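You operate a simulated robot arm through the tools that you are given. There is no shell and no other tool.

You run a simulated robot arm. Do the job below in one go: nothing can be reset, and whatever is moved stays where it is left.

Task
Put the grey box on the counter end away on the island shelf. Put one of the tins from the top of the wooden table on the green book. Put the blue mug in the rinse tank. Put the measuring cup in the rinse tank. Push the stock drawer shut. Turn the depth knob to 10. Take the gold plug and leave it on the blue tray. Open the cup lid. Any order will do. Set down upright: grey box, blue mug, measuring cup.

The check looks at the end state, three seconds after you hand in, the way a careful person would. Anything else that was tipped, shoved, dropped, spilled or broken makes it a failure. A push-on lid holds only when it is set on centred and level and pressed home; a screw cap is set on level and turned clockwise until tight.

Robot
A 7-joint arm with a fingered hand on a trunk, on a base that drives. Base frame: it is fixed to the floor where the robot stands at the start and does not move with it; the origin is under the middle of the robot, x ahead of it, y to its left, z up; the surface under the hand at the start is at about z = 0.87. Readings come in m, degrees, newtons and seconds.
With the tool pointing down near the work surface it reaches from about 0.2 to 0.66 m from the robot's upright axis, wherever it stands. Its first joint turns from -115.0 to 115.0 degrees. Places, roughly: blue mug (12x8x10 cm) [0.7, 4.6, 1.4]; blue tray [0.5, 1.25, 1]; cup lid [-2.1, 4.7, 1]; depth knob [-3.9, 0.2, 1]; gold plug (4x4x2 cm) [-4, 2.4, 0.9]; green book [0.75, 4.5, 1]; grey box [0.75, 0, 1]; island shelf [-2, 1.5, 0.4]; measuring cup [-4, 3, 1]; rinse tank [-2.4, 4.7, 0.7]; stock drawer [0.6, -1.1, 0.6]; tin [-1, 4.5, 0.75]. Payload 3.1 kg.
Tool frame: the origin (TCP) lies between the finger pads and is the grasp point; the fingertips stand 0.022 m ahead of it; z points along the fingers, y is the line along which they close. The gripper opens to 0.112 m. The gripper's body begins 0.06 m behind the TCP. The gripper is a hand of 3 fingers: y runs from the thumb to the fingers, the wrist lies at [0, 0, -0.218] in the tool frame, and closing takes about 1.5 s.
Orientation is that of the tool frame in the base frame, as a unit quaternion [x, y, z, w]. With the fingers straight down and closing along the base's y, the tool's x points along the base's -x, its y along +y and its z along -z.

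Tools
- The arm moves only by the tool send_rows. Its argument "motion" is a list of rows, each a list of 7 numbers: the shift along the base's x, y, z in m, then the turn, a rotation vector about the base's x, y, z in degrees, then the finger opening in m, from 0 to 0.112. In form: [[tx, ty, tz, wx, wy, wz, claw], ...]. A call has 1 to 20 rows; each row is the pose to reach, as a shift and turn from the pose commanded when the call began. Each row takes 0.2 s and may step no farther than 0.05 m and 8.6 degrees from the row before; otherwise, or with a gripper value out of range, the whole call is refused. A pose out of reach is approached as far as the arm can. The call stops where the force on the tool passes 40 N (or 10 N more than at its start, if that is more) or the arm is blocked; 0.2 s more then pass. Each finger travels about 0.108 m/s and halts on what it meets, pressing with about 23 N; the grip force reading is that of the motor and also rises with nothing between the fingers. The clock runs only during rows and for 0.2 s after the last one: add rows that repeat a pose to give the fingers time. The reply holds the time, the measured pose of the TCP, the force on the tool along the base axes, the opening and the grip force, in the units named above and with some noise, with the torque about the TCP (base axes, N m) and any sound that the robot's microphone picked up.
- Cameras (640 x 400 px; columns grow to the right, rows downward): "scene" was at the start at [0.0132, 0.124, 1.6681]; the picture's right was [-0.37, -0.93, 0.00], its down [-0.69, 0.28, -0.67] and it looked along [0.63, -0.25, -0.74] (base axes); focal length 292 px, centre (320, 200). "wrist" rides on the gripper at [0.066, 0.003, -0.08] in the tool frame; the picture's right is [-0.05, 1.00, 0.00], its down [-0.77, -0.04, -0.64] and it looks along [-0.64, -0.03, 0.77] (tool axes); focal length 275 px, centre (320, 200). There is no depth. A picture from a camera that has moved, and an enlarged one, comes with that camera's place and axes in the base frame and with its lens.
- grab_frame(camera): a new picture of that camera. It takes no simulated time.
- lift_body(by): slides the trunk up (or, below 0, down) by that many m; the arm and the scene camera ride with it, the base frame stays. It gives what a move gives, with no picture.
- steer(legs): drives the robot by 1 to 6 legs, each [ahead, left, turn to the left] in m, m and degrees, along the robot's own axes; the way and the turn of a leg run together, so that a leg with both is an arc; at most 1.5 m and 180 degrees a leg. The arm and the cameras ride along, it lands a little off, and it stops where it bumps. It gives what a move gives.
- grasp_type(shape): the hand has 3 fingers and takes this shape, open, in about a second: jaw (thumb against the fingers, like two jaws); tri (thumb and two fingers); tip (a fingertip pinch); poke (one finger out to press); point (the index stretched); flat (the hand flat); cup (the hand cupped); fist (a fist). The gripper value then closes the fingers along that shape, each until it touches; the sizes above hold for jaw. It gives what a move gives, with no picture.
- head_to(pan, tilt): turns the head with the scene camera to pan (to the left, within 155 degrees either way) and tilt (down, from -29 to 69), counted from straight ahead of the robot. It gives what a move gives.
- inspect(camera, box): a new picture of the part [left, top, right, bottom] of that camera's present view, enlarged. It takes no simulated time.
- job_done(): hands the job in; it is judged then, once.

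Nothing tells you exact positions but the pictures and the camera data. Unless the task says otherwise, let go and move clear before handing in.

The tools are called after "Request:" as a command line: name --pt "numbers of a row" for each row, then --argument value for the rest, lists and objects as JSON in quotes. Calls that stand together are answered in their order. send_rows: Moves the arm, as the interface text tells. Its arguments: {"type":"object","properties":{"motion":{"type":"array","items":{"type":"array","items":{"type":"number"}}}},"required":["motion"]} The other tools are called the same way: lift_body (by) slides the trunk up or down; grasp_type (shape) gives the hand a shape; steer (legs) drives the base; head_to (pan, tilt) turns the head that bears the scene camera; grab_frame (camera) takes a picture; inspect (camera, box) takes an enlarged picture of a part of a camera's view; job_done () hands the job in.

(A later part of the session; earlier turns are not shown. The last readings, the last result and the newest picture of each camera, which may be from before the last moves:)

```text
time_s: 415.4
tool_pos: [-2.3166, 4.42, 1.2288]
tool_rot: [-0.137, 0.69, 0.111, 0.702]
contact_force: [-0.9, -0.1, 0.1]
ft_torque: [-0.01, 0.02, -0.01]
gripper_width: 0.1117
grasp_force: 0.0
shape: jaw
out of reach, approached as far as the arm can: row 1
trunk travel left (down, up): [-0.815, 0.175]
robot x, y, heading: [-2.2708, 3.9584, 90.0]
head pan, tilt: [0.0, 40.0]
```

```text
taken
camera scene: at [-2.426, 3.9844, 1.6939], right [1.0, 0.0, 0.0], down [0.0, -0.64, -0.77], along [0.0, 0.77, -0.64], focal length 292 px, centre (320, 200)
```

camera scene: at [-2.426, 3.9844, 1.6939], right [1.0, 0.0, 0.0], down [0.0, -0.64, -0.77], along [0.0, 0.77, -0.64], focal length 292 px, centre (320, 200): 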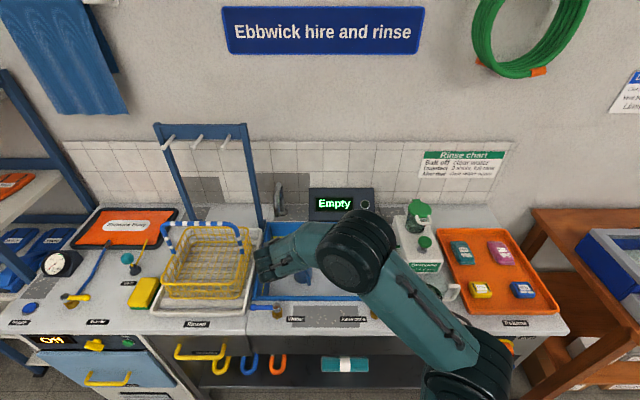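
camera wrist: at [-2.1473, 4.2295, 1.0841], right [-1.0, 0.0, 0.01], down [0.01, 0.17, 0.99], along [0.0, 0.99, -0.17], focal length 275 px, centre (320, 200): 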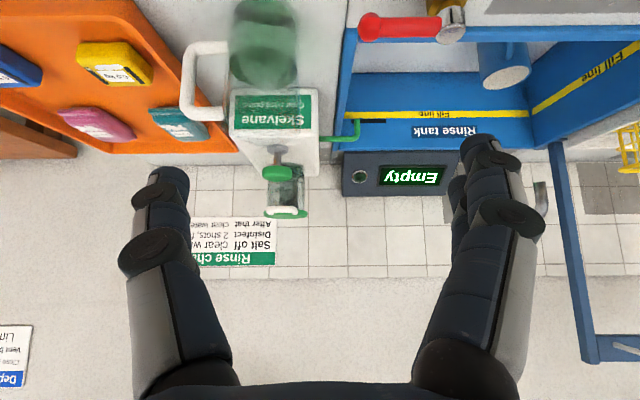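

The hand now points sideways. I'll roll it 90° so the thumb is underneath.

Request:
send_rows --pt "0 0 0 7.03 2.6 0 0.112" --pt "0 0 0 14.07 5.19 0 0.112" --pt "0 0 0 21.1 7.78 0 0.112" --pt "0 0 0 28.1 10.4 0 0.112" --pt "0 0 0 35.2 13 0 0.112" --pt "0 0 0 42.2 15.6 0 0.112" --pt "0 0 0 49.2 18.2 0 0.112" --pt "0 0 0 56.3 20.8 0 0.112" --pt "0 0 0 63.3 23.4 0 0.112" --pt "0 0 0 70.3 25.9 0 0.112" --pt "0 0 0 77.4 28.5 0 0.112" --pt "0 0 0 84.4 31.1 0 0.112"

Request:
grab_frame --camera "wrist"

Request:
grab_frame --camera "scene"

```text
time_s: 418.0
tool_pos: [-2.3164, 4.4193, 1.2293]
tool_rot: [0.397, 0.585, 0.57, 0.419]
contact_force: [-0.7, 0.2, 0.2]
ft_torque: [-0.01, 0.0, -0.02]
gripper_width: 0.1118
grasp_force: 0.0
shape: jaw
trunk travel left (down, up): [-0.815, 0.175]
robot x, y, heading: [-2.2701, 3.96, 89.9]
head pan, tilt: [0.0, 40.0]
```

```text
taken
camera wrist: at [-2.4138, 4.4534, 1.2298], right [0.0, -0.01, 1.0], down [-0.34, -0.94, -0.01], along [0.94, -0.34, 0.0], focal length 275 px, centre (320, 200)
```

wrist: 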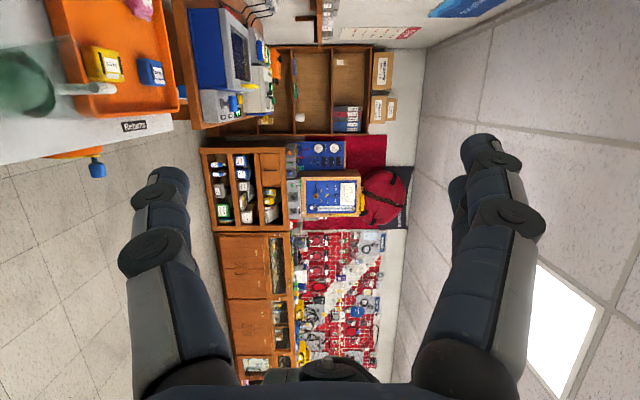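

```text
taken
camera scene: at [-2.4257, 3.9832, 1.6939], right [1.0, 0.0, 0.0], down [0.0, -0.64, -0.77], along [0.0, 0.77, -0.64], focal length 292 px, centre (320, 200)
```

scene: 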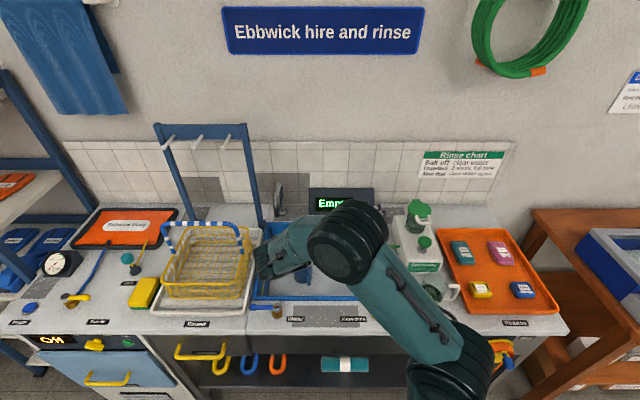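

The thumb is now below. I'll nudge the base forward and move the hand to a pre-approach point left of the cup.

Request:
steer --legs '[[0.035, 0, 0]]'

Request:
send_rows --pt "0.015 0.035 -0.01 0 0 0 0.112" --pt "0.03 0.07 -0.02 0 0 0 0.112" --pt "0.045 0.105 -0.04 0 0 0 0.112" --pt "0.06 0.135 -0.06 0 0 0 0.112" --pt "0.075 0.16 -0.09 0 0 0 0.112" --pt "0.085 0.175 -0.12 0 0 0 0.112"

Request:
grab_frame --camera "wrist"

Request:
grab_frame --camera "scene"

```text
time_s: 418.9
tool_pos: [-2.3168, 4.4517, 1.2298]
tool_rot: [0.397, 0.585, 0.57, 0.419]
contact_force: [0.2, 0.1, -0.8]
ft_torque: [0.0, 0.02, 0.01]
gripper_width: 0.1118
grasp_force: 0.0
shape: jaw
trunk travel left (down, up): [-0.815, 0.175]
robot x, y, heading: [-2.2719, 3.99, 90.2]
head pan, tilt: [0.0, 40.0]
```

```text
time_s: 420.2
tool_pos: [-2.2314, 4.629, 1.1091]
tool_rot: [0.396, 0.585, 0.57, 0.419]
contact_force: [-0.3, 0.1, -0.2]
ft_torque: [0.02, 0.02, 0.03]
gripper_width: 0.1121
grasp_force: 0.0
shape: jaw
trunk travel left (down, up): [-0.815, 0.175]
robot x, y, heading: [-2.2739, 3.9945, 90.4]
head pan, tilt: [0.0, 40.0]
```

```text
taken
camera wrist: at [-2.3293, 4.6638, 1.1098], right [0.0, -0.01, 1.0], down [-0.34, -0.94, -0.01], along [0.94, -0.34, 0.0], focal length 275 px, centre (320, 200)
```

wrist: 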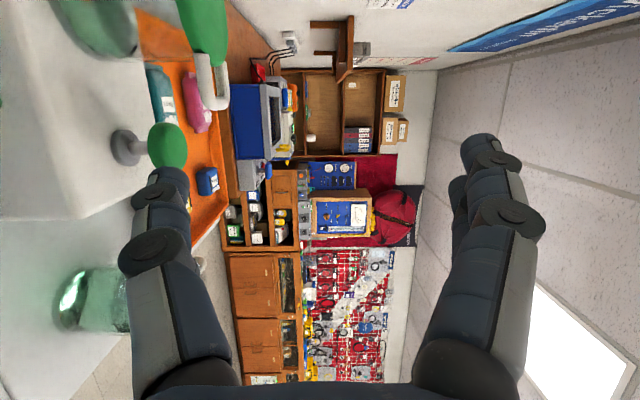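

```text
taken
camera scene: at [-2.4258, 4.0182, 1.694], right [1.0, 0.0, 0.0], down [0.0, -0.64, -0.77], along [0.0, 0.77, -0.64], focal length 292 px, centre (320, 200)
```

scene: 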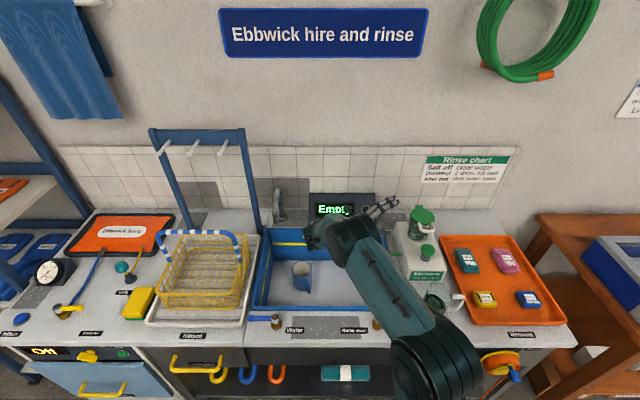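

Request:
inspect --camera "wrist" --box '[100, 0, 280, 200]'

Request:
inspect --camera "scene" --box '[350, 180, 470, 290]'

```text
2.00 times, centred on (190, 100) of wrist
camera zoom: at [-2.3293, 4.6638, 1.1098], right [0.0, -0.01, 1.0], down [-0.34, -0.94, -0.01], along [0.94, -0.34, 0.0], focal length 551 px, centre (580, 400)
```

zoom: 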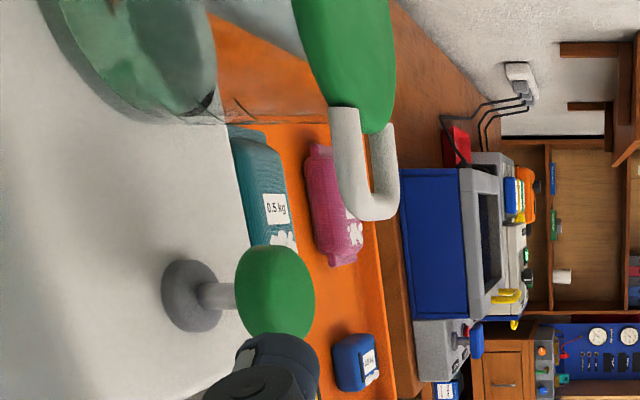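

```text
3.64 times, centred on (410, 235) of scene
camera zoom: at [-2.4258, 4.0182, 1.694], right [1.0, 0.0, 0.0], down [0.0, -0.64, -0.77], along [0.0, 0.77, -0.64], focal length 1061 px, centre (-7, 73)
```

zoom: 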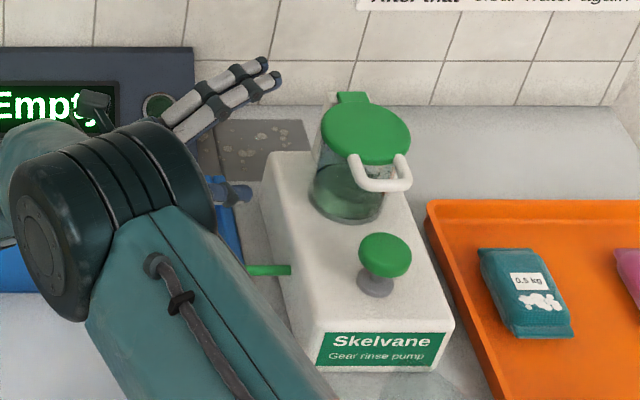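

I'll drop to the right height just left of the handle and re-check alignment.

Request:
send_rows --pt "0.02 0 -0.02 0 0 0 0.112" --pt "0.04 0.0 -0.043 0 0 0 0.112" --pt "0.054 0.001 -0.043 0 0 0 0.112"

Request:
grab_frame --camera "wrist"

Request:
inspect --camera "scene" --box '[350, 180, 470, 290]'

```text
time_s: 421.1
tool_pos: [-2.178, 4.63, 1.067]
tool_rot: [0.396, 0.585, 0.57, 0.419]
contact_force: [-0.5, -0.5, 0.4]
ft_torque: [0.0, -0.01, 0.06]
gripper_width: 0.112
grasp_force: 0.0
shape: jaw
trunk travel left (down, up): [-0.815, 0.175]
robot x, y, heading: [-2.2746, 3.9893, 90.0]
head pan, tilt: [0.0, 40.0]
```

```text
taken
camera wrist: at [-2.2753, 4.6637, 1.0682], right [0.0, -0.01, 1.0], down [-0.34, -0.94, -0.01], along [0.94, -0.34, 0.0], focal length 275 px, centre (320, 200)
```

wrist: 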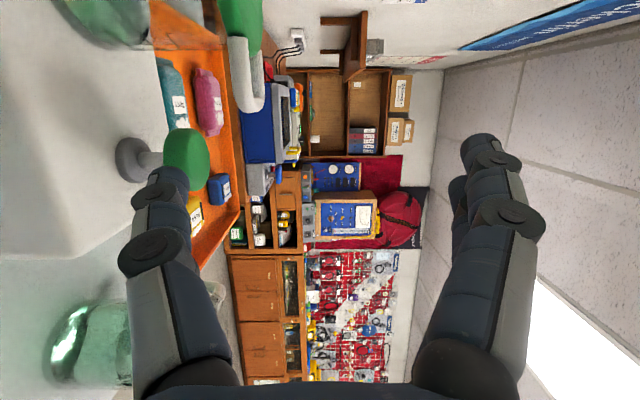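

```text
3.64 times, centred on (410, 235) of scene
camera zoom: at [-2.425, 4.0172, 1.694], right [1.0, 0.0, 0.0], down [0.0, -0.64, -0.77], along [0.0, 0.77, -0.64], focal length 1061 px, centre (-7, 73)
```

zoom: 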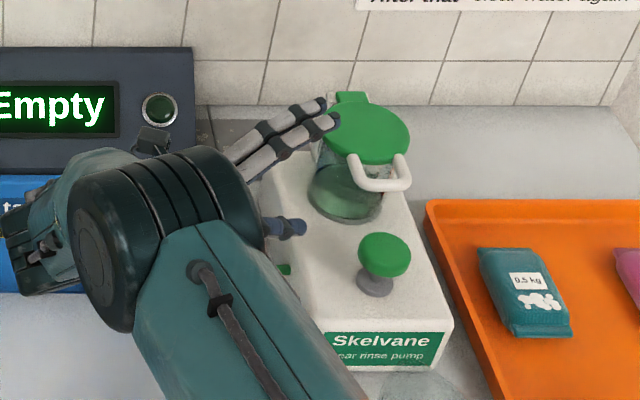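

Request:
inspect --camera "scene" --box '[375, 195, 425, 235]'

Request:
inspect --camera "wrist" --box '[190, 20, 290, 130]'

```text
10.00 times, centred on (400, 215) of scene
camera zoom: at [-2.425, 4.0172, 1.694], right [1.0, 0.0, 0.0], down [0.0, -0.64, -0.77], along [0.0, 0.77, -0.64], focal length 2917 px, centre (-480, 50)
```

zoom: 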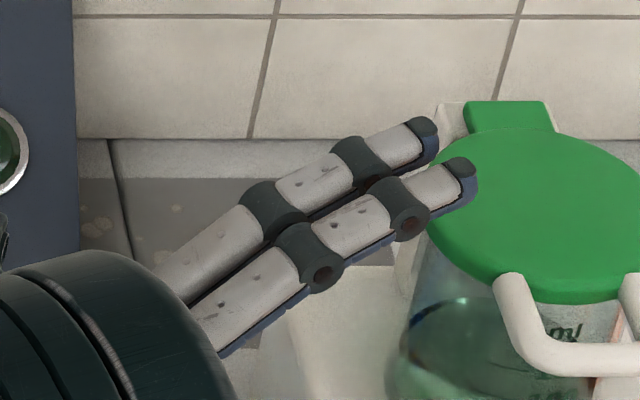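

```text
3.64 times, centred on (240, 75) of wrist
camera zoom: at [-2.2753, 4.6637, 1.0682], right [0.0, -0.01, 1.0], down [-0.34, -0.94, -0.01], along [0.94, -0.34, 0.0], focal length 1001 px, centre (611, 654)
```

zoom: 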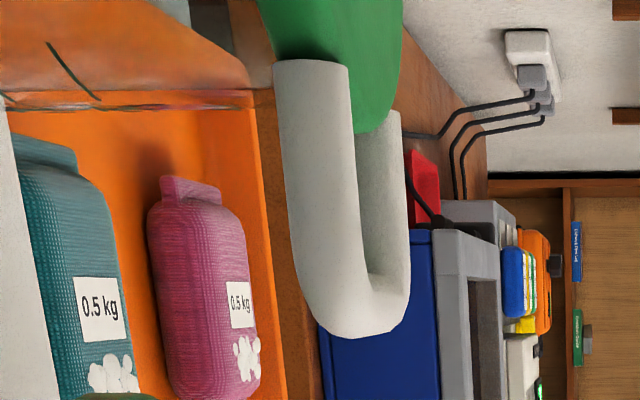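

The thumb will pass about 6 mm under the bar. Sliding it in.

Request:
send_rows --pt "0.02 0.015 0 0 0 0 0.112" --pt "0.045 0.024 0 0 0 0 0.112" --pt "0.07 0.033 0 0 0 0 0.112" --pt "0.097 0.043 0 0 0 0 0.112"

Request:
grab_frame --camera "wrist"

Request:
inspect --camera "scene" --box '[370, 180, 450, 250]'

```text
time_s: 422.1
tool_pos: [-2.0801, 4.6709, 1.067]
tool_rot: [0.396, 0.585, 0.57, 0.42]
contact_force: [-0.9, 0.8, 0.2]
ft_torque: [0.01, 0.02, 0.05]
gripper_width: 0.1121
grasp_force: 0.0
shape: jaw
trunk travel left (down, up): [-0.815, 0.175]
robot x, y, heading: [-2.2747, 3.9892, 89.9]
head pan, tilt: [0.0, 40.0]
```

```text
taken
camera wrist: at [-2.1785, 4.7059, 1.0679], right [0.0, -0.01, 1.0], down [-0.34, -0.94, -0.01], along [0.94, -0.34, 0.0], focal length 275 px, centre (320, 200)
```

wrist: 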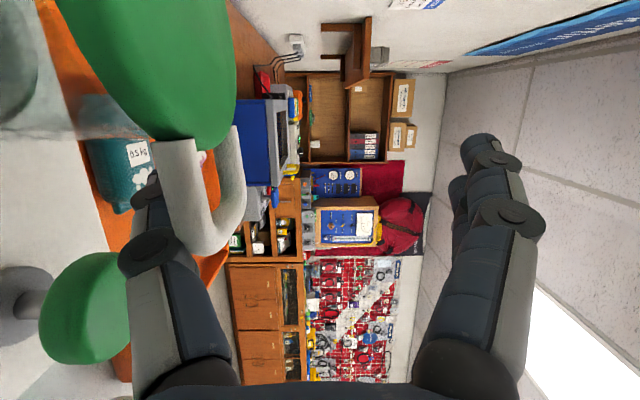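

```text
5.71 times, centred on (410, 215) of scene
camera zoom: at [-2.4246, 4.0174, 1.6941], right [1.0, 0.0, 0.0], down [0.0, -0.64, -0.77], along [0.0, 0.77, -0.64], focal length 1667 px, centre (-194, 114)
```

zoom: 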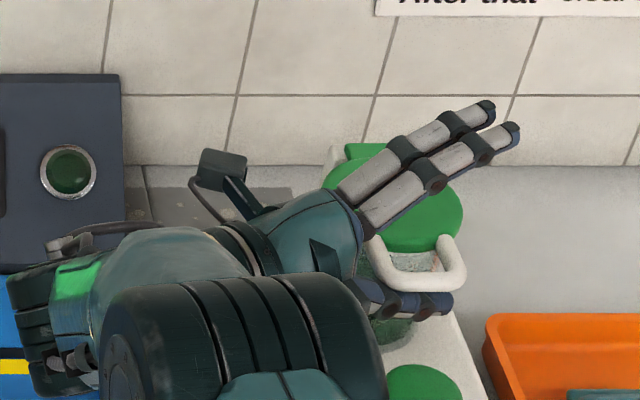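

The thumb is under the bar. I'll begin the upward arc to about 40°, turning the hand slightly for reach.

Request:
send_rows --pt "0 0.0005 0.018 0 0 3 0.112" --pt "0 0.0025 0.0366 0 0 6 0.112" --pt "0 0.009 0.054 0 0 10 0.112" --pt "0 0.0175 0.07 0 0 14 0.112"

Request:
grab_frame --camera "wrist"

Request:
inspect --camera "scene" --box '[350, 150, 450, 250]'

```text
time_s: 423.1
tool_pos: [-2.0792, 4.6901, 1.1376]
tool_rot: [0.321, 0.629, 0.618, 0.346]
contact_force: [-0.3, 0.1, 0.0]
ft_torque: [-0.02, -0.01, 0.05]
gripper_width: 0.1118
grasp_force: 0.0
shape: jaw
trunk travel left (down, up): [-0.815, 0.175]
robot x, y, heading: [-2.2718, 3.9892, 90.2]
head pan, tilt: [0.0, 40.0]
```

```text
taken
camera wrist: at [-2.1825, 4.6988, 1.1374], right [0.0, -0.01, 1.0], down [-0.1, -0.99, -0.01], along [0.99, -0.1, 0.0], focal length 275 px, centre (320, 200)
```

wrist: 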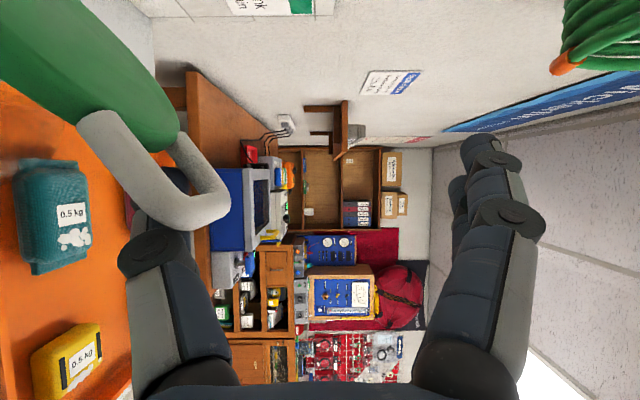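

```text
4.00 times, centred on (400, 200) of scene
camera zoom: at [-2.4249, 4.0167, 1.694], right [1.0, 0.0, 0.0], down [0.0, -0.64, -0.77], along [0.0, 0.77, -0.64], focal length 1167 px, centre (0, 200)
```

zoom: 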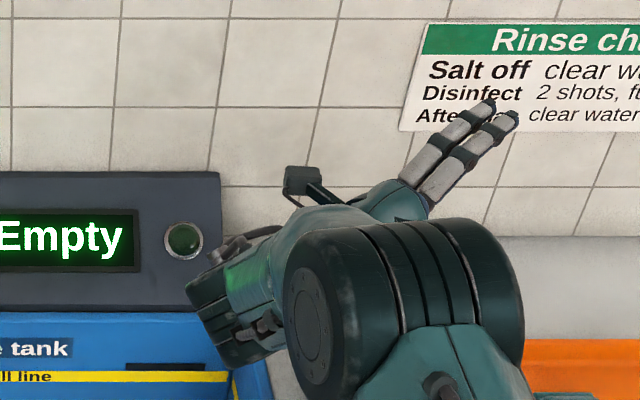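

The lid is rising with the thumb. Continuing the arc toward 90°.

Request:
send_rows --pt "0 0.013 0.014 0 0 4 0.112" --pt "0 0.0255 0.0264 0 0 8 0.112" --pt "0 0.0375 0.034 0 0 12 0.112" --pt "0 0.05 0.0396 0 0 16 0.112" --pt "0 0.063 0.044 0 0 20 0.112" --pt "0 0.077 0.046 0 0 25 0.112"

Request:
grab_frame --camera "wrist"

Request:
grab_frame --camera "scene"

```text
time_s: 424.4
tool_pos: [-2.0801, 4.767, 1.182]
tool_rot: [0.178, 0.684, 0.677, 0.205]
contact_force: [0.6, -0.2, -0.3]
ft_torque: [-0.01, 0.01, -0.02]
gripper_width: 0.1119
grasp_force: 0.0
shape: jaw
trunk travel left (down, up): [-0.815, 0.175]
robot x, y, heading: [-2.2731, 3.9909, 90.3]
head pan, tilt: [0.0, 40.0]
```

```text
taken
camera wrist: at [-2.1781, 4.7309, 1.1834], right [0.01, -0.01, 1.0], down [0.33, -0.94, -0.01], along [0.94, 0.33, 0.0], focal length 275 px, centre (320, 200)
```

wrist: 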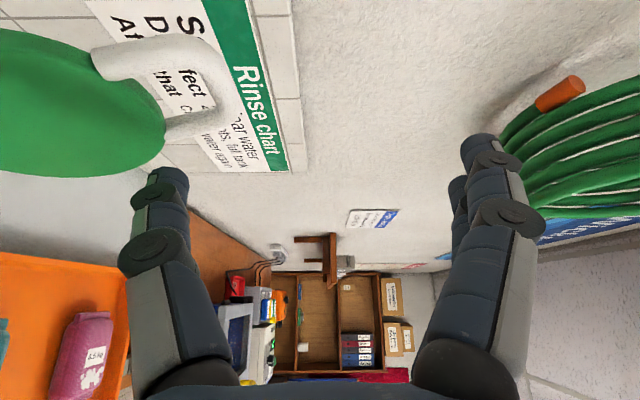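

```text
taken
camera scene: at [-2.4246, 4.0172, 1.6941], right [1.0, 0.0, 0.0], down [0.0, -0.64, -0.77], along [0.0, 0.77, -0.64], focal length 292 px, centre (320, 200)
```

scene: 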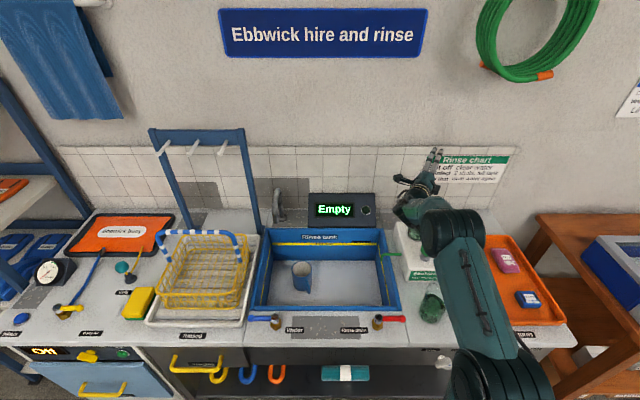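

The lid is nearly vertical now. I'll push a bit further back past the balance point.

Request:
send_rows --pt "0 0.012 0 0 0 3 0.112" --pt "0 0.024 -0.002 0 0 6 0.112" --pt "0 0.034 -0.004 0 0 9 0.112"

Request:
grab_frame --camera "wrist"

```text
time_s: 425.2
tool_pos: [-2.0771, 4.7916, 1.1853]
tool_rot: [0.126, 0.691, 0.695, 0.152]
contact_force: [1.5, -29.0, 12.3]
ft_torque: [-2.02, -0.14, -0.14]
gripper_width: 0.1122
grasp_force: 0.0
shape: jaw
trunk travel left (down, up): [-0.815, 0.175]
robot x, y, heading: [-2.2745, 3.9902, 90.0]
head pan, tilt: [0.0, 40.0]
```

```text
taken
camera wrist: at [-2.1698, 4.7405, 1.1856], right [0.0, -0.01, 1.0], down [0.47, -0.88, -0.02], along [0.88, 0.47, 0.0], focal length 275 px, centre (320, 200)
```

wrist: 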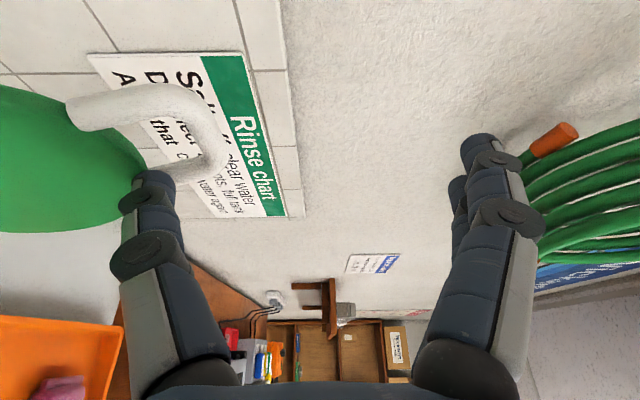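

The lid has reached its open stop (29 N). I'll back off straight away and withdraw the hand.

Request:
send_rows --pt "-0.005 -0.025 0 0 0 0 0.112" --pt "-0.03 -0.06 0.005 0 0 0 0.112" --pt "-0.06 -0.095 0.01 0 0 0 0.112" --pt "-0.08 -0.135 0.02 0 0 0 0.112" --pt "-0.1 -0.175 0.03 0 0 0 0.112" --pt "-0.12 -0.215 0.04 0 0 0 0.112"

Request:
inspect --camera "scene" --box '[350, 150, 490, 300]'

Request:
grab_frame --camera "scene"

```text
time_s: 426.6
tool_pos: [-2.2007, 4.584, 1.2197]
tool_rot: [0.123, 0.695, 0.692, 0.152]
contact_force: [-0.3, -0.1, 0.6]
ft_torque: [0.03, 0.02, 0.04]
gripper_width: 0.112
grasp_force: 0.1
shape: jaw
trunk travel left (down, up): [-0.815, 0.175]
robot x, y, heading: [-2.2731, 3.991, 89.9]
head pan, tilt: [0.0, 40.0]
```

```text
2.67 times, centred on (420, 225) of scene
camera zoom: at [-2.4263, 4.0156, 1.6939], right [1.0, 0.0, 0.0], down [0.0, -0.64, -0.77], along [0.0, 0.77, -0.64], focal length 778 px, centre (53, 133)
```

zoom: 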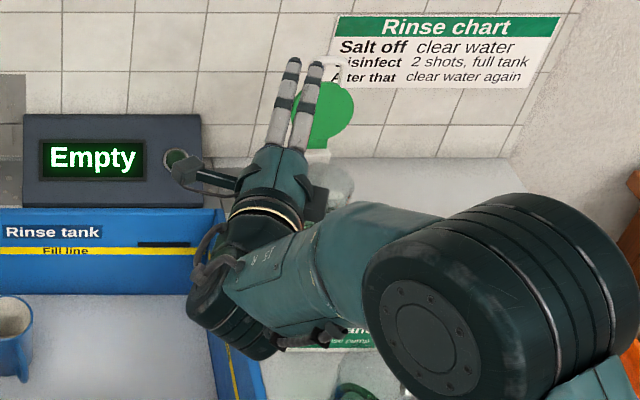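

```text
taken
camera scene: at [-2.4263, 4.0156, 1.6939], right [1.0, 0.0, 0.0], down [0.0, -0.64, -0.77], along [0.0, 0.77, -0.64], focal length 292 px, centre (320, 200)
```

scene: 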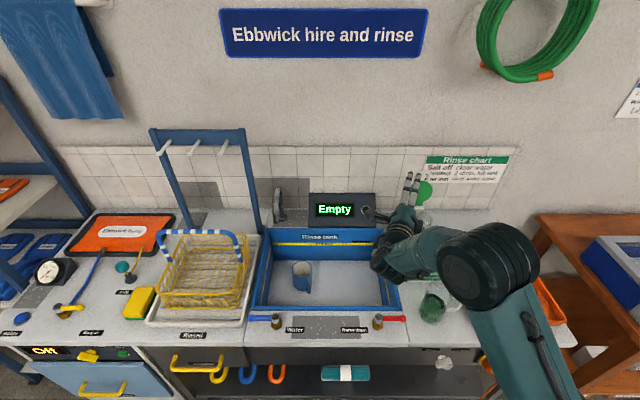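

The lid stays open. I'll drive back a bit and check the cup wasn't shifted, then unwind the hand.

Request:
steer --legs '[[-0.4, 0, 0]]'

Request:
send_rows --pt "0 0 0 -2.86 -6.93 0 0.112" --pt "0 0 0 -5.72 -13.87 0 0.112" --pt "0 0 0 -8.6 -20.8 0 0.112" --pt "0 0 0 -11.4 -27.7 0 0.112" --pt "0 0 0 -14.3 -34.7 0 0.112" --pt "0 0 0 -17.2 -41.6 0 0.112" --pt "0 0 0 -20 -48.5 0 0.112" --pt "0 0 0 -22.9 -55.5 0 0.112" --pt "0 0 0 -25.7 -62.4 0 0.112" --pt "0 0 0 -28.6 -69.3 0 0.112" --pt "0 0 0 -31.5 -76.3 0 0.112" --pt "0 0 0 -34.3 -83.2 0 0.112"

Request:
grab_frame --camera "scene"

Request:
inspect --camera "scene" --box '[320, 100, 500, 230]'

```text
time_s: 429.1
tool_pos: [-2.201, 4.194, 1.2186]
tool_rot: [0.121, 0.696, 0.692, 0.149]
contact_force: [-0.2, 0.3, 0.1]
ft_torque: [0.01, 0.01, 0.0]
gripper_width: 0.1119
grasp_force: 0.1
shape: jaw
trunk travel left (down, up): [-0.815, 0.175]
robot x, y, heading: [-2.2666, 3.6003, 90.8]
head pan, tilt: [0.0, 40.0]
```

```text
time_s: 431.7
tool_pos: [-2.2015, 4.1938, 1.2186]
tool_rot: [-0.406, 0.581, 0.38, 0.594]
contact_force: [0.1, 0.3, -0.1]
ft_torque: [0.02, 0.0, -0.01]
gripper_width: 0.1118
grasp_force: 0.1
shape: jaw
trunk travel left (down, up): [-0.815, 0.175]
robot x, y, heading: [-2.2704, 3.5949, 90.3]
head pan, tilt: [0.0, 40.0]
```

```text
taken
camera scene: at [-2.4237, 3.6247, 1.6939], right [1.0, 0.01, 0.0], down [0.01, -0.64, -0.77], along [-0.01, 0.77, -0.64], focal length 292 px, centre (320, 200)
```

scene: 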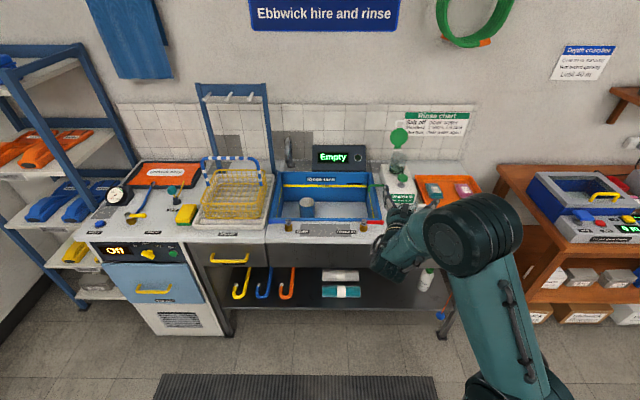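

```text
3.08 times, centred on (410, 165) of scene
camera zoom: at [-2.4237, 3.6247, 1.6939], right [1.0, 0.01, 0.0], down [0.01, -0.64, -0.77], along [-0.01, 0.77, -0.64], focal length 897 px, centre (43, 308)
```

zoom: 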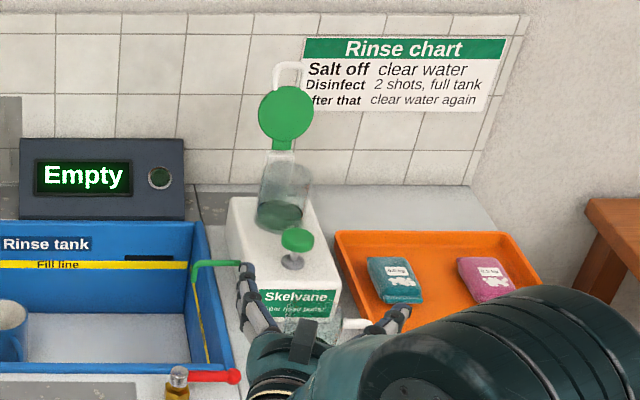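

The lid is open and the cup is in place. Next is the measuring cup: I'll drive to the blue bench and face it at y≈2.92.

Request:
steer --legs '[[0, 0, 89.5], [0.65, 0, 0], [0, 0.66, 0]]'

Request:
head_to --pan 0 --tilt 35

Request:
grab_frame --camera "scene"

Request:
grab_frame --camera "wrist"

```text
time_s: 442.3
tool_pos: [-3.511, 3.0437, 1.2188]
tool_rot: [0.696, -0.138, -0.685, -0.164]
contact_force: [1.3, 0.4, -0.9]
ft_torque: [-0.01, 0.01, -0.03]
gripper_width: 0.1118
grasp_force: 0.0
shape: jaw
trunk travel left (down, up): [-0.815, 0.175]
robot x, y, heading: [-2.9215, 2.9532, 178.2]
head pan, tilt: [0.0, 40.0]
```

```text
time_s: 442.9
tool_pos: [-3.5109, 3.0432, 1.2186]
tool_rot: [0.696, -0.137, -0.686, -0.163]
contact_force: [-0.4, -0.2, -1.0]
ft_torque: [0.03, 0.03, -0.01]
gripper_width: 0.1121
grasp_force: 0.1
shape: jaw
trunk travel left (down, up): [-0.815, 0.175]
robot x, y, heading: [-2.9184, 2.9504, 178.4]
head pan, tilt: [0.0, 35.0]
```

```text
taken
camera scene: at [-2.9528, 2.8005, 1.7015], right [0.03, 1.0, 0.0], down [0.57, -0.02, -0.82], along [-0.82, 0.02, -0.57], focal length 292 px, centre (320, 200)
```

scene: 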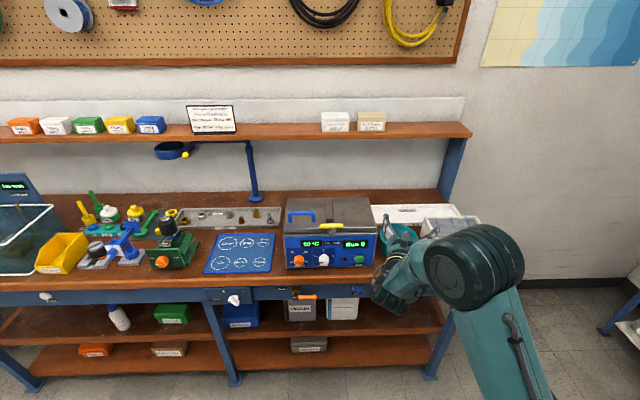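

```text
taken
camera wrist: at [-3.4374, 3.0081, 1.1531], right [-0.42, -0.91, 0.01], down [0.58, -0.26, 0.78], along [-0.7, 0.33, 0.63], focal length 275 px, centre (320, 200)
```

wrist: 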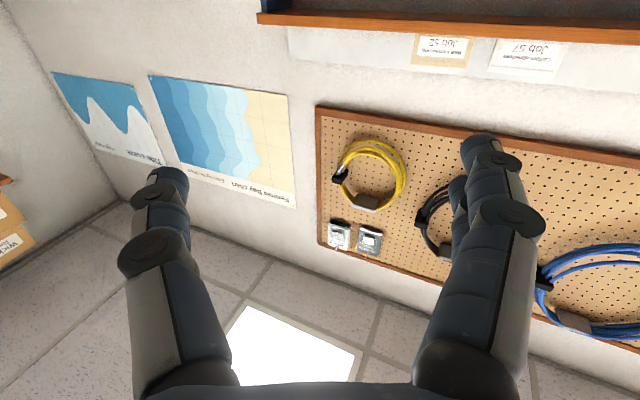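

I'll bring the hand in, align it with the bench and pitch it down, then try turning it around so its camera side faces the wall.

Request:
send_rows --pt "0.03 -0.02 0.01 0 0 7.7 0.09" --pt "0.06 -0.04 0.02 0 0 15.3 0.09" --pt "0.09 -0.06 0.03 0 0 23 0.09"

Request:
send_rows --pt "0 0 0 0 -7 0 0.09" --pt "0 0 0 0 -14 0 0.09" --pt "0 0 0 0 -21 0 0.09" --pt "0 0 0 0 -28 0 0.09" --pt "0 0 0 0 -35 0 0.09" --pt "0 0 0 0 -42 0 0.09" --pt "0 0 0 0 -49 0 0.09" --pt "0 0 0 0 -56 0 0.09" --pt "0 0 0 0 -63 0 0.09" --pt "0 0 0 0 -70 0 0.09"

Request:
send_rows --pt "0 0 0 0 0 -8.3 0.09" --pt "0 0 0 0 0 -16.6 0.09" --pt "0 0 0 0 0 -24.9 0.09" --pt "0 0 0 0 0 -33.2 0.09" --pt "0 0 0 0 0 -41.5 0.09" --pt "0 0 0 0 0 -49.8 0.09" --pt "0 0 0 0 0 -58.1 0.09" --pt "0 0 0 0 0 -66.4 0.09" --pt "0 0 0 0 0 -74.7 0.09" --pt "0 0 0 0 0 -83 0.09"

Request:
grab_frame --camera "scene"

```text
time_s: 443.7
tool_pos: [-3.4162, 2.9855, 1.2488]
tool_rot: [0.709, 0.005, -0.705, -0.022]
contact_force: [-0.1, 0.2, 0.6]
ft_torque: [-0.01, -0.01, 0.04]
gripper_width: 0.0901
grasp_force: 0.0
shape: jaw
trunk travel left (down, up): [-0.815, 0.175]
robot x, y, heading: [-2.918, 2.9504, 178.2]
head pan, tilt: [0.0, 35.0]
```

```text
time_s: 445.9
tool_pos: [-3.4222, 2.9832, 1.249]
tool_rot: [0.986, 0.018, -0.168, -0.015]
contact_force: [0.1, -0.1, 0.3]
ft_torque: [0.0, 0.02, -0.02]
gripper_width: 0.09
grasp_force: 0.1
shape: jaw
trunk travel left (down, up): [-0.815, 0.175]
robot x, y, heading: [-2.9174, 2.9522, 178.1]
head pan, tilt: [0.0, 35.0]
```

```text
time_s: 448.1
tool_pos: [-3.4218, 2.9829, 1.248]
tool_rot: [0.749, -0.641, -0.117, -0.125]
contact_force: [0.5, -0.4, -0.5]
ft_torque: [-0.01, -0.03, 0.02]
gripper_width: 0.0903
grasp_force: 0.1
shape: jaw
trunk travel left (down, up): [-0.815, 0.175]
robot x, y, heading: [-2.9197, 2.9525, 178.2]
head pan, tilt: [0.0, 35.0]
```

```text
taken
camera scene: at [-2.9535, 2.8, 1.7014], right [0.03, 1.0, 0.0], down [0.57, -0.02, -0.82], along [-0.82, 0.02, -0.57], focal length 292 px, centre (320, 200)
```

scene: 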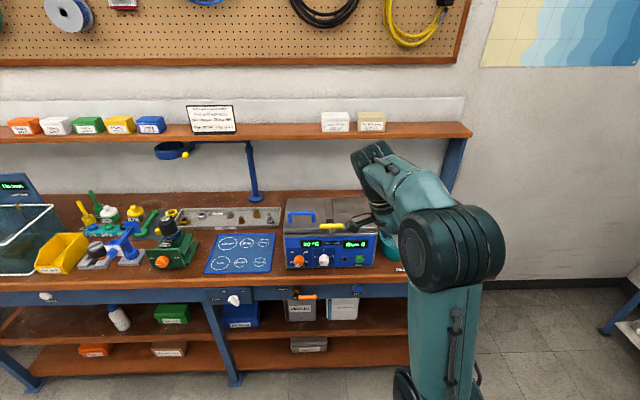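

I'll finish the turn as a roll about the (20°-tilted) hand axis so that the camera side ends up toward the wall.

Request:
send_rows --pt "0 0 0 -3.39 3.0 -6.96 0.09" --pt "0 0 0 -6.78 6.0 -13.91 0.09" --pt "0 0 0 -10.17 9.0 -20.87 0.09" --pt "0 0 0 -13.56 12.0 -27.82 0.09" --pt "0 0 0 -16.94 15.0 -34.78 0.09" --pt "0 0 0 -20.33 18.0 -41.73 0.09" --pt "0 0 0 -23.72 21.0 -48.69 0.09" --pt "0 0 0 -27.11 24.0 -55.64 0.09" --pt "0 0 0 -30.5 27.0 -62.6 0.09"

Request:
grab_frame --camera "scene"

Request:
grab_frame --camera "wrist"

```text
time_s: 450.1
tool_pos: [-3.4209, 2.984, 1.2496]
tool_rot: [-0.274, 0.946, 0.035, -0.168]
contact_force: [0.9, -0.3, -0.3]
ft_torque: [-0.01, -0.01, -0.04]
gripper_width: 0.0903
grasp_force: 0.1
shape: jaw
trunk travel left (down, up): [-0.815, 0.175]
robot x, y, heading: [-2.9226, 2.951, 178.3]
head pan, tilt: [0.0, 35.0]
```

```text
taken
camera scene: at [-2.9523, 2.8004, 1.7015], right [0.03, 1.0, 0.0], down [0.57, -0.02, -0.82], along [-0.82, 0.02, -0.57], focal length 292 px, centre (320, 200)
```

scene: 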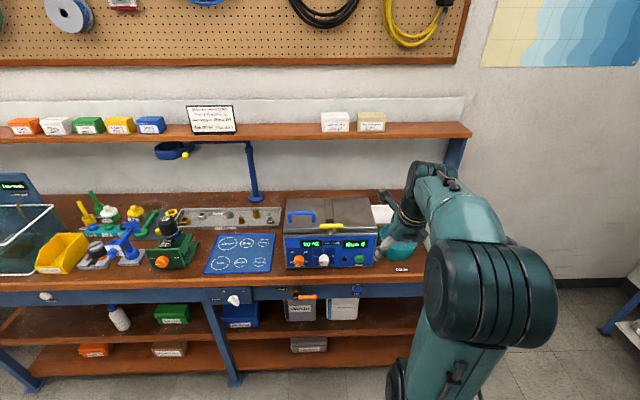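

```text
taken
camera wrist: at [-3.4473, 2.9519, 1.3454], right [-0.47, 0.87, 0.14], down [0.84, 0.4, 0.36], along [0.26, 0.29, -0.92], focal length 275 px, centre (320, 200)
```

wrist: 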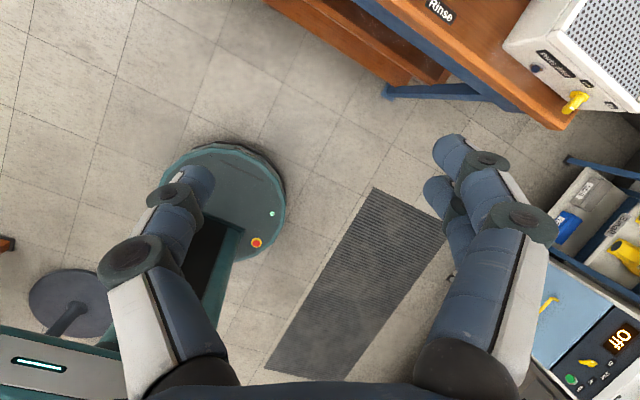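

The flip worked. Now I'll drive in over the bath, then check with the wrist camera.

Request:
steer --legs '[[0.42, 0.05, 1.5]]'

Request:
send_rows --pt "0 0 -0.03 0 0 0 0.09" --pt "-0.02 0 -0.06 0 0 0 0.09" --pt "-0.04 0 -0.09 0 0 0 0.09" --pt "-0.06 0 -0.11 0 0 0 0.09"

Request:
grab_frame --camera "wrist"

Request:
grab_frame --camera "scene"

```text
time_s: 452.8
tool_pos: [-3.8526, 2.9307, 1.2484]
tool_rot: [-0.286, 0.943, 0.033, -0.168]
contact_force: [0.1, -0.3, 0.6]
ft_torque: [-0.01, 0.01, -0.03]
gripper_width: 0.0901
grasp_force: 0.1
shape: jaw
trunk travel left (down, up): [-0.815, 0.175]
robot x, y, heading: [-3.3478, 2.9085, 179.4]
head pan, tilt: [0.0, 35.0]
```

```text
time_s: 453.8
tool_pos: [-3.9143, 2.9296, 1.1379]
tool_rot: [-0.286, 0.943, 0.032, -0.168]
contact_force: [-0.7, -0.5, 0.4]
ft_torque: [0.0, -0.02, 0.0]
gripper_width: 0.0903
grasp_force: 0.1
shape: jaw
trunk travel left (down, up): [-0.815, 0.175]
robot x, y, heading: [-3.3526, 2.9117, 179.6]
head pan, tilt: [0.0, 35.0]
```

```text
taken
camera wrist: at [-3.9405, 2.8973, 1.2337], right [-0.49, 0.86, 0.14], down [0.83, 0.42, 0.36], along [0.25, 0.3, -0.92], focal length 275 px, centre (320, 200)
```

wrist: 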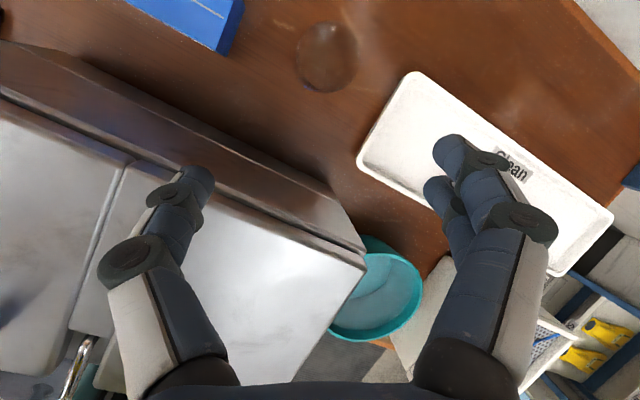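

```text
taken
camera scene: at [-3.3821, 2.7581, 1.7015], right [0.01, 1.0, 0.0], down [0.57, 0.0, -0.82], along [-0.82, 0.01, -0.57], focal length 292 px, centre (320, 200)
```

scene: 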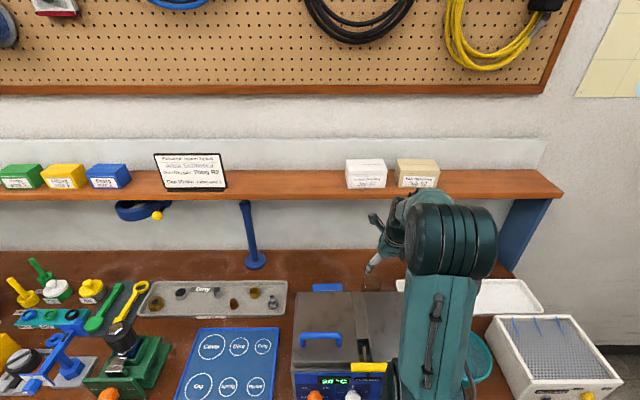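

The cup is clearly visible at (-3.988, 2.922), rim about 0.955, with plenty of room behind the bath (its back is at x≈-3.86). I'll move over it and lower.

Request:
send_rows --pt "-0.025 -0.003 -0.025 0 0 0 0.09" --pt "-0.05 -0.005 -0.05 0 0 0 0.09" --pt "-0.074 -0.0075 -0.08 0 0 0 0.09" --pt "-0.074 -0.0075 -0.11 0 0 0 0.09"

Request:
grab_frame --camera "wrist"

```text
time_s: 454.8
tool_pos: [-3.988, 2.9203, 1.0278]
tool_rot: [-0.286, 0.943, 0.034, -0.167]
contact_force: [0.2, -0.4, -0.8]
ft_torque: [-0.01, 0.01, 0.01]
gripper_width: 0.0903
grasp_force: 0.1
shape: jaw
trunk travel left (down, up): [-0.815, 0.175]
robot x, y, heading: [-3.3519, 2.912, 179.5]
head pan, tilt: [0.0, 35.0]
```

```text
taken
camera wrist: at [-4.0143, 2.888, 1.1236], right [-0.49, 0.86, 0.14], down [0.83, 0.42, 0.36], along [0.25, 0.3, -0.92], focal length 275 px, centre (320, 200)
```

wrist: 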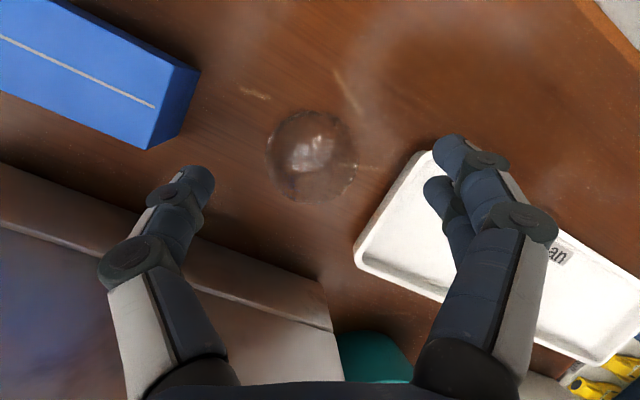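

Nicely centred. I'll descend and close gently on the cup.

Request:
send_rows --pt "-0.002 0.002 -0.03 0 0 0 0.09" --pt "-0.003 0.003 -0.06 0 0 0 0.09" --pt "-0.003 0.003 -0.085 0 0 0 0.09" --pt "-0.003 0.003 -0.1 0 0 0 0.09"

Request:
grab_frame --camera "wrist"

```text
time_s: 455.8
tool_pos: [-3.9909, 2.925, 0.93]
tool_rot: [-0.286, 0.943, 0.032, -0.167]
contact_force: [0.1, -0.4, -0.5]
ft_torque: [-0.01, 0.02, -0.01]
gripper_width: 0.0901
grasp_force: 0.1
shape: jaw
trunk travel left (down, up): [-0.815, 0.175]
robot x, y, heading: [-3.3493, 2.9118, 179.7]
head pan, tilt: [0.0, 35.0]
```

```text
taken
camera wrist: at [-4.0168, 2.892, 1.0247], right [-0.49, 0.86, 0.14], down [0.83, 0.42, 0.36], along [0.25, 0.3, -0.92], focal length 275 px, centre (320, 200)
```

wrist: 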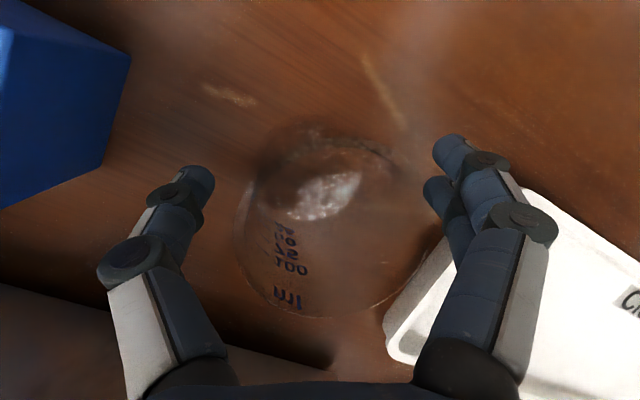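

Request:
send_rows --pt "0 0 -0.004 0 0 0 0.09" --pt "0 0 -0.004 0 0 0 0.07" --pt "0 0 -0.004 0 0 0 0.05" --pt "0 0 -0.004 0 0 0 0.04" --pt "0 0 -0.004 0 0 0 0.035" --pt "0 0 -0.004 0 0 0 0.035"

Request:
grab_frame --camera "wrist"

```text
time_s: 457.2
tool_pos: [-3.9908, 2.9246, 0.9251]
tool_rot: [-0.286, 0.943, 0.033, -0.167]
contact_force: [0.1, -0.3, -0.1]
ft_torque: [-0.05, -0.04, 0.02]
gripper_width: 0.0504
grasp_force: 23.2
shape: jaw
trunk travel left (down, up): [-0.815, 0.175]
robot x, y, heading: [-3.3527, 2.9104, 179.6]
head pan, tilt: [0.0, 35.0]
```

```text
taken
camera wrist: at [-4.016, 2.8927, 1.0215], right [-0.49, 0.86, 0.14], down [0.83, 0.42, 0.36], along [0.25, 0.3, -0.92], focal length 275 px, centre (320, 200)
```

wrist: 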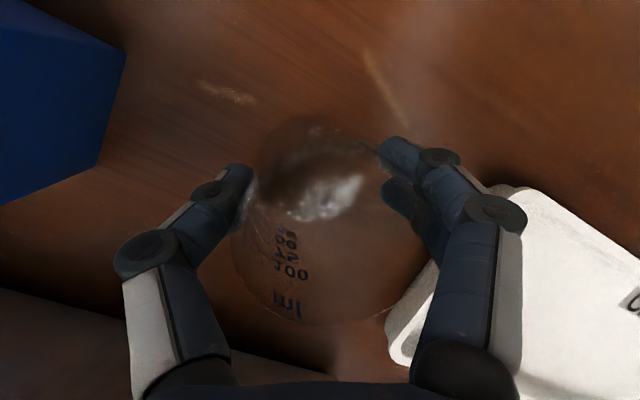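

The cup is gripped. I'll lift it straight up with the trunk.

Request:
lift_body --by 0.17

Request:
grab_frame --camera "wrist"

Request:
grab_frame --camera "scene"

```text
time_s: 459.1
tool_pos: [-3.9892, 2.9246, 1.0946]
tool_rot: [-0.286, 0.943, 0.033, -0.169]
contact_force: [0.7, 0.3, -0.2]
ft_torque: [0.0, 0.0, -0.02]
gripper_width: 0.0504
grasp_force: 22.6
shape: jaw
trunk travel left (down, up): [-0.985, 0.005]
robot x, y, heading: [-3.3525, 2.9097, 179.4]
head pan, tilt: [0.0, 35.0]
```

```text
taken
camera wrist: at [-4.0162, 2.8927, 1.1913], right [-0.49, 0.86, 0.14], down [0.83, 0.42, 0.36], along [0.25, 0.3, -0.92], focal length 275 px, centre (320, 200)
```

wrist: 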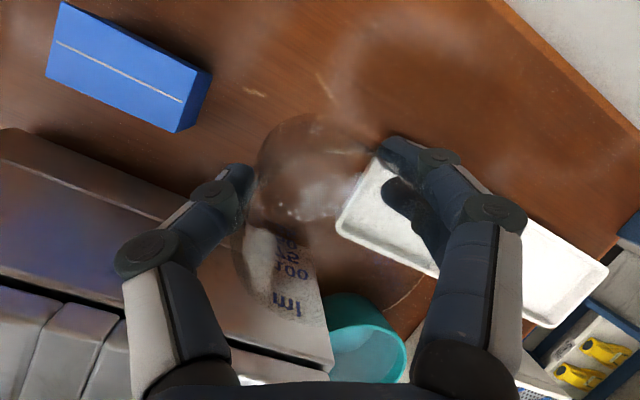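

```text
taken
camera scene: at [-3.3809, 2.7582, 1.8715], right [0.01, 1.0, 0.0], down [0.57, 0.0, -0.82], along [-0.82, 0.01, -0.57], focal length 292 px, centre (320, 200)
```

scene: 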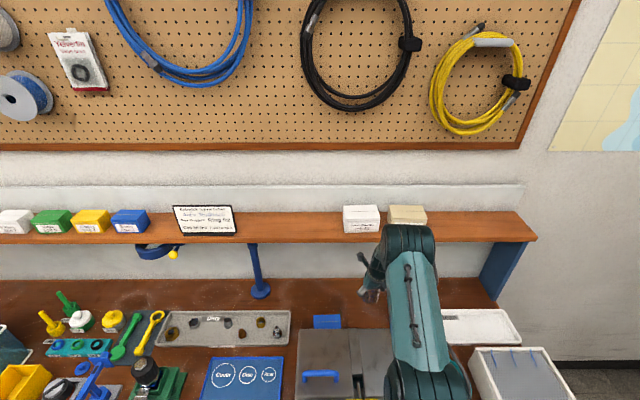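

The cup is held clear. I'll raise the arm another 7 cm and drive back.

Request:
send_rows --pt "0 0 0.025 0 0 0 0.035" --pt "0.01 0.01 0.05 0 0 0 0.035" --pt "0.03 0.02 0.075 0 0 0 0.035"

Request:
steer --legs '[[-0.5, 0, 0]]'

Request:
grab_frame --camera "scene"

Request:
grab_frame --camera "wrist"

```text
time_s: 459.9
tool_pos: [-3.9578, 2.9439, 1.1714]
tool_rot: [-0.286, 0.943, 0.032, -0.168]
contact_force: [-0.7, -0.5, -0.5]
ft_torque: [-0.03, -0.02, 0.0]
gripper_width: 0.0504
grasp_force: 22.9
shape: jaw
trunk travel left (down, up): [-0.985, 0.005]
robot x, y, heading: [-3.3483, 2.9119, 179.7]
head pan, tilt: [0.0, 35.0]
```

```text
time_s: 462.8
tool_pos: [-3.4624, 2.943, 1.1709]
tool_rot: [-0.283, 0.944, 0.033, -0.168]
contact_force: [0.3, 0.4, -0.3]
ft_torque: [0.0, 0.03, 0.0]
gripper_width: 0.0502
grasp_force: 23.2
shape: jaw
trunk travel left (down, up): [-0.985, 0.005]
robot x, y, heading: [-2.8564, 2.9069, 179.3]
head pan, tilt: [0.0, 35.0]
```

```text
taken
camera scene: at [-2.8859, 2.7533, 1.8715], right [0.01, 1.0, 0.0], down [0.57, -0.01, -0.82], along [-0.82, 0.01, -0.57], focal length 292 px, centre (320, 200)
```

scene: 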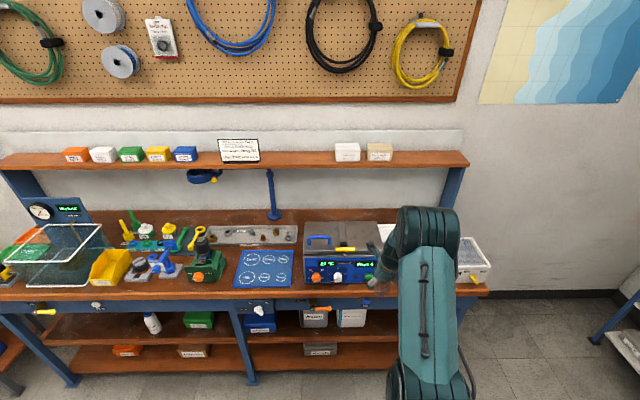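

```text
taken
camera wrist: at [-3.4888, 2.9105, 1.2664], right [-0.49, 0.86, 0.14], down [0.84, 0.41, 0.36], along [0.26, 0.3, -0.92], focal length 275 px, centre (320, 200)
```

wrist: 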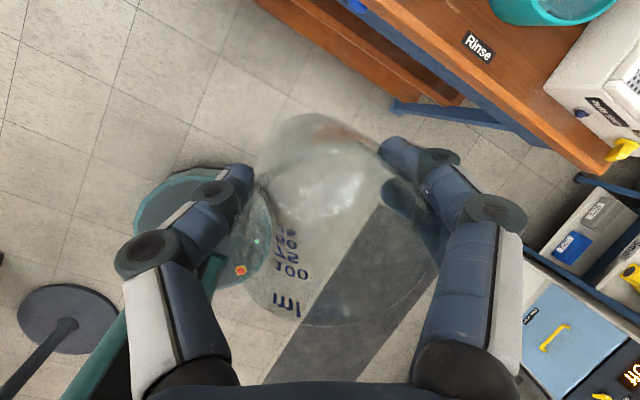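

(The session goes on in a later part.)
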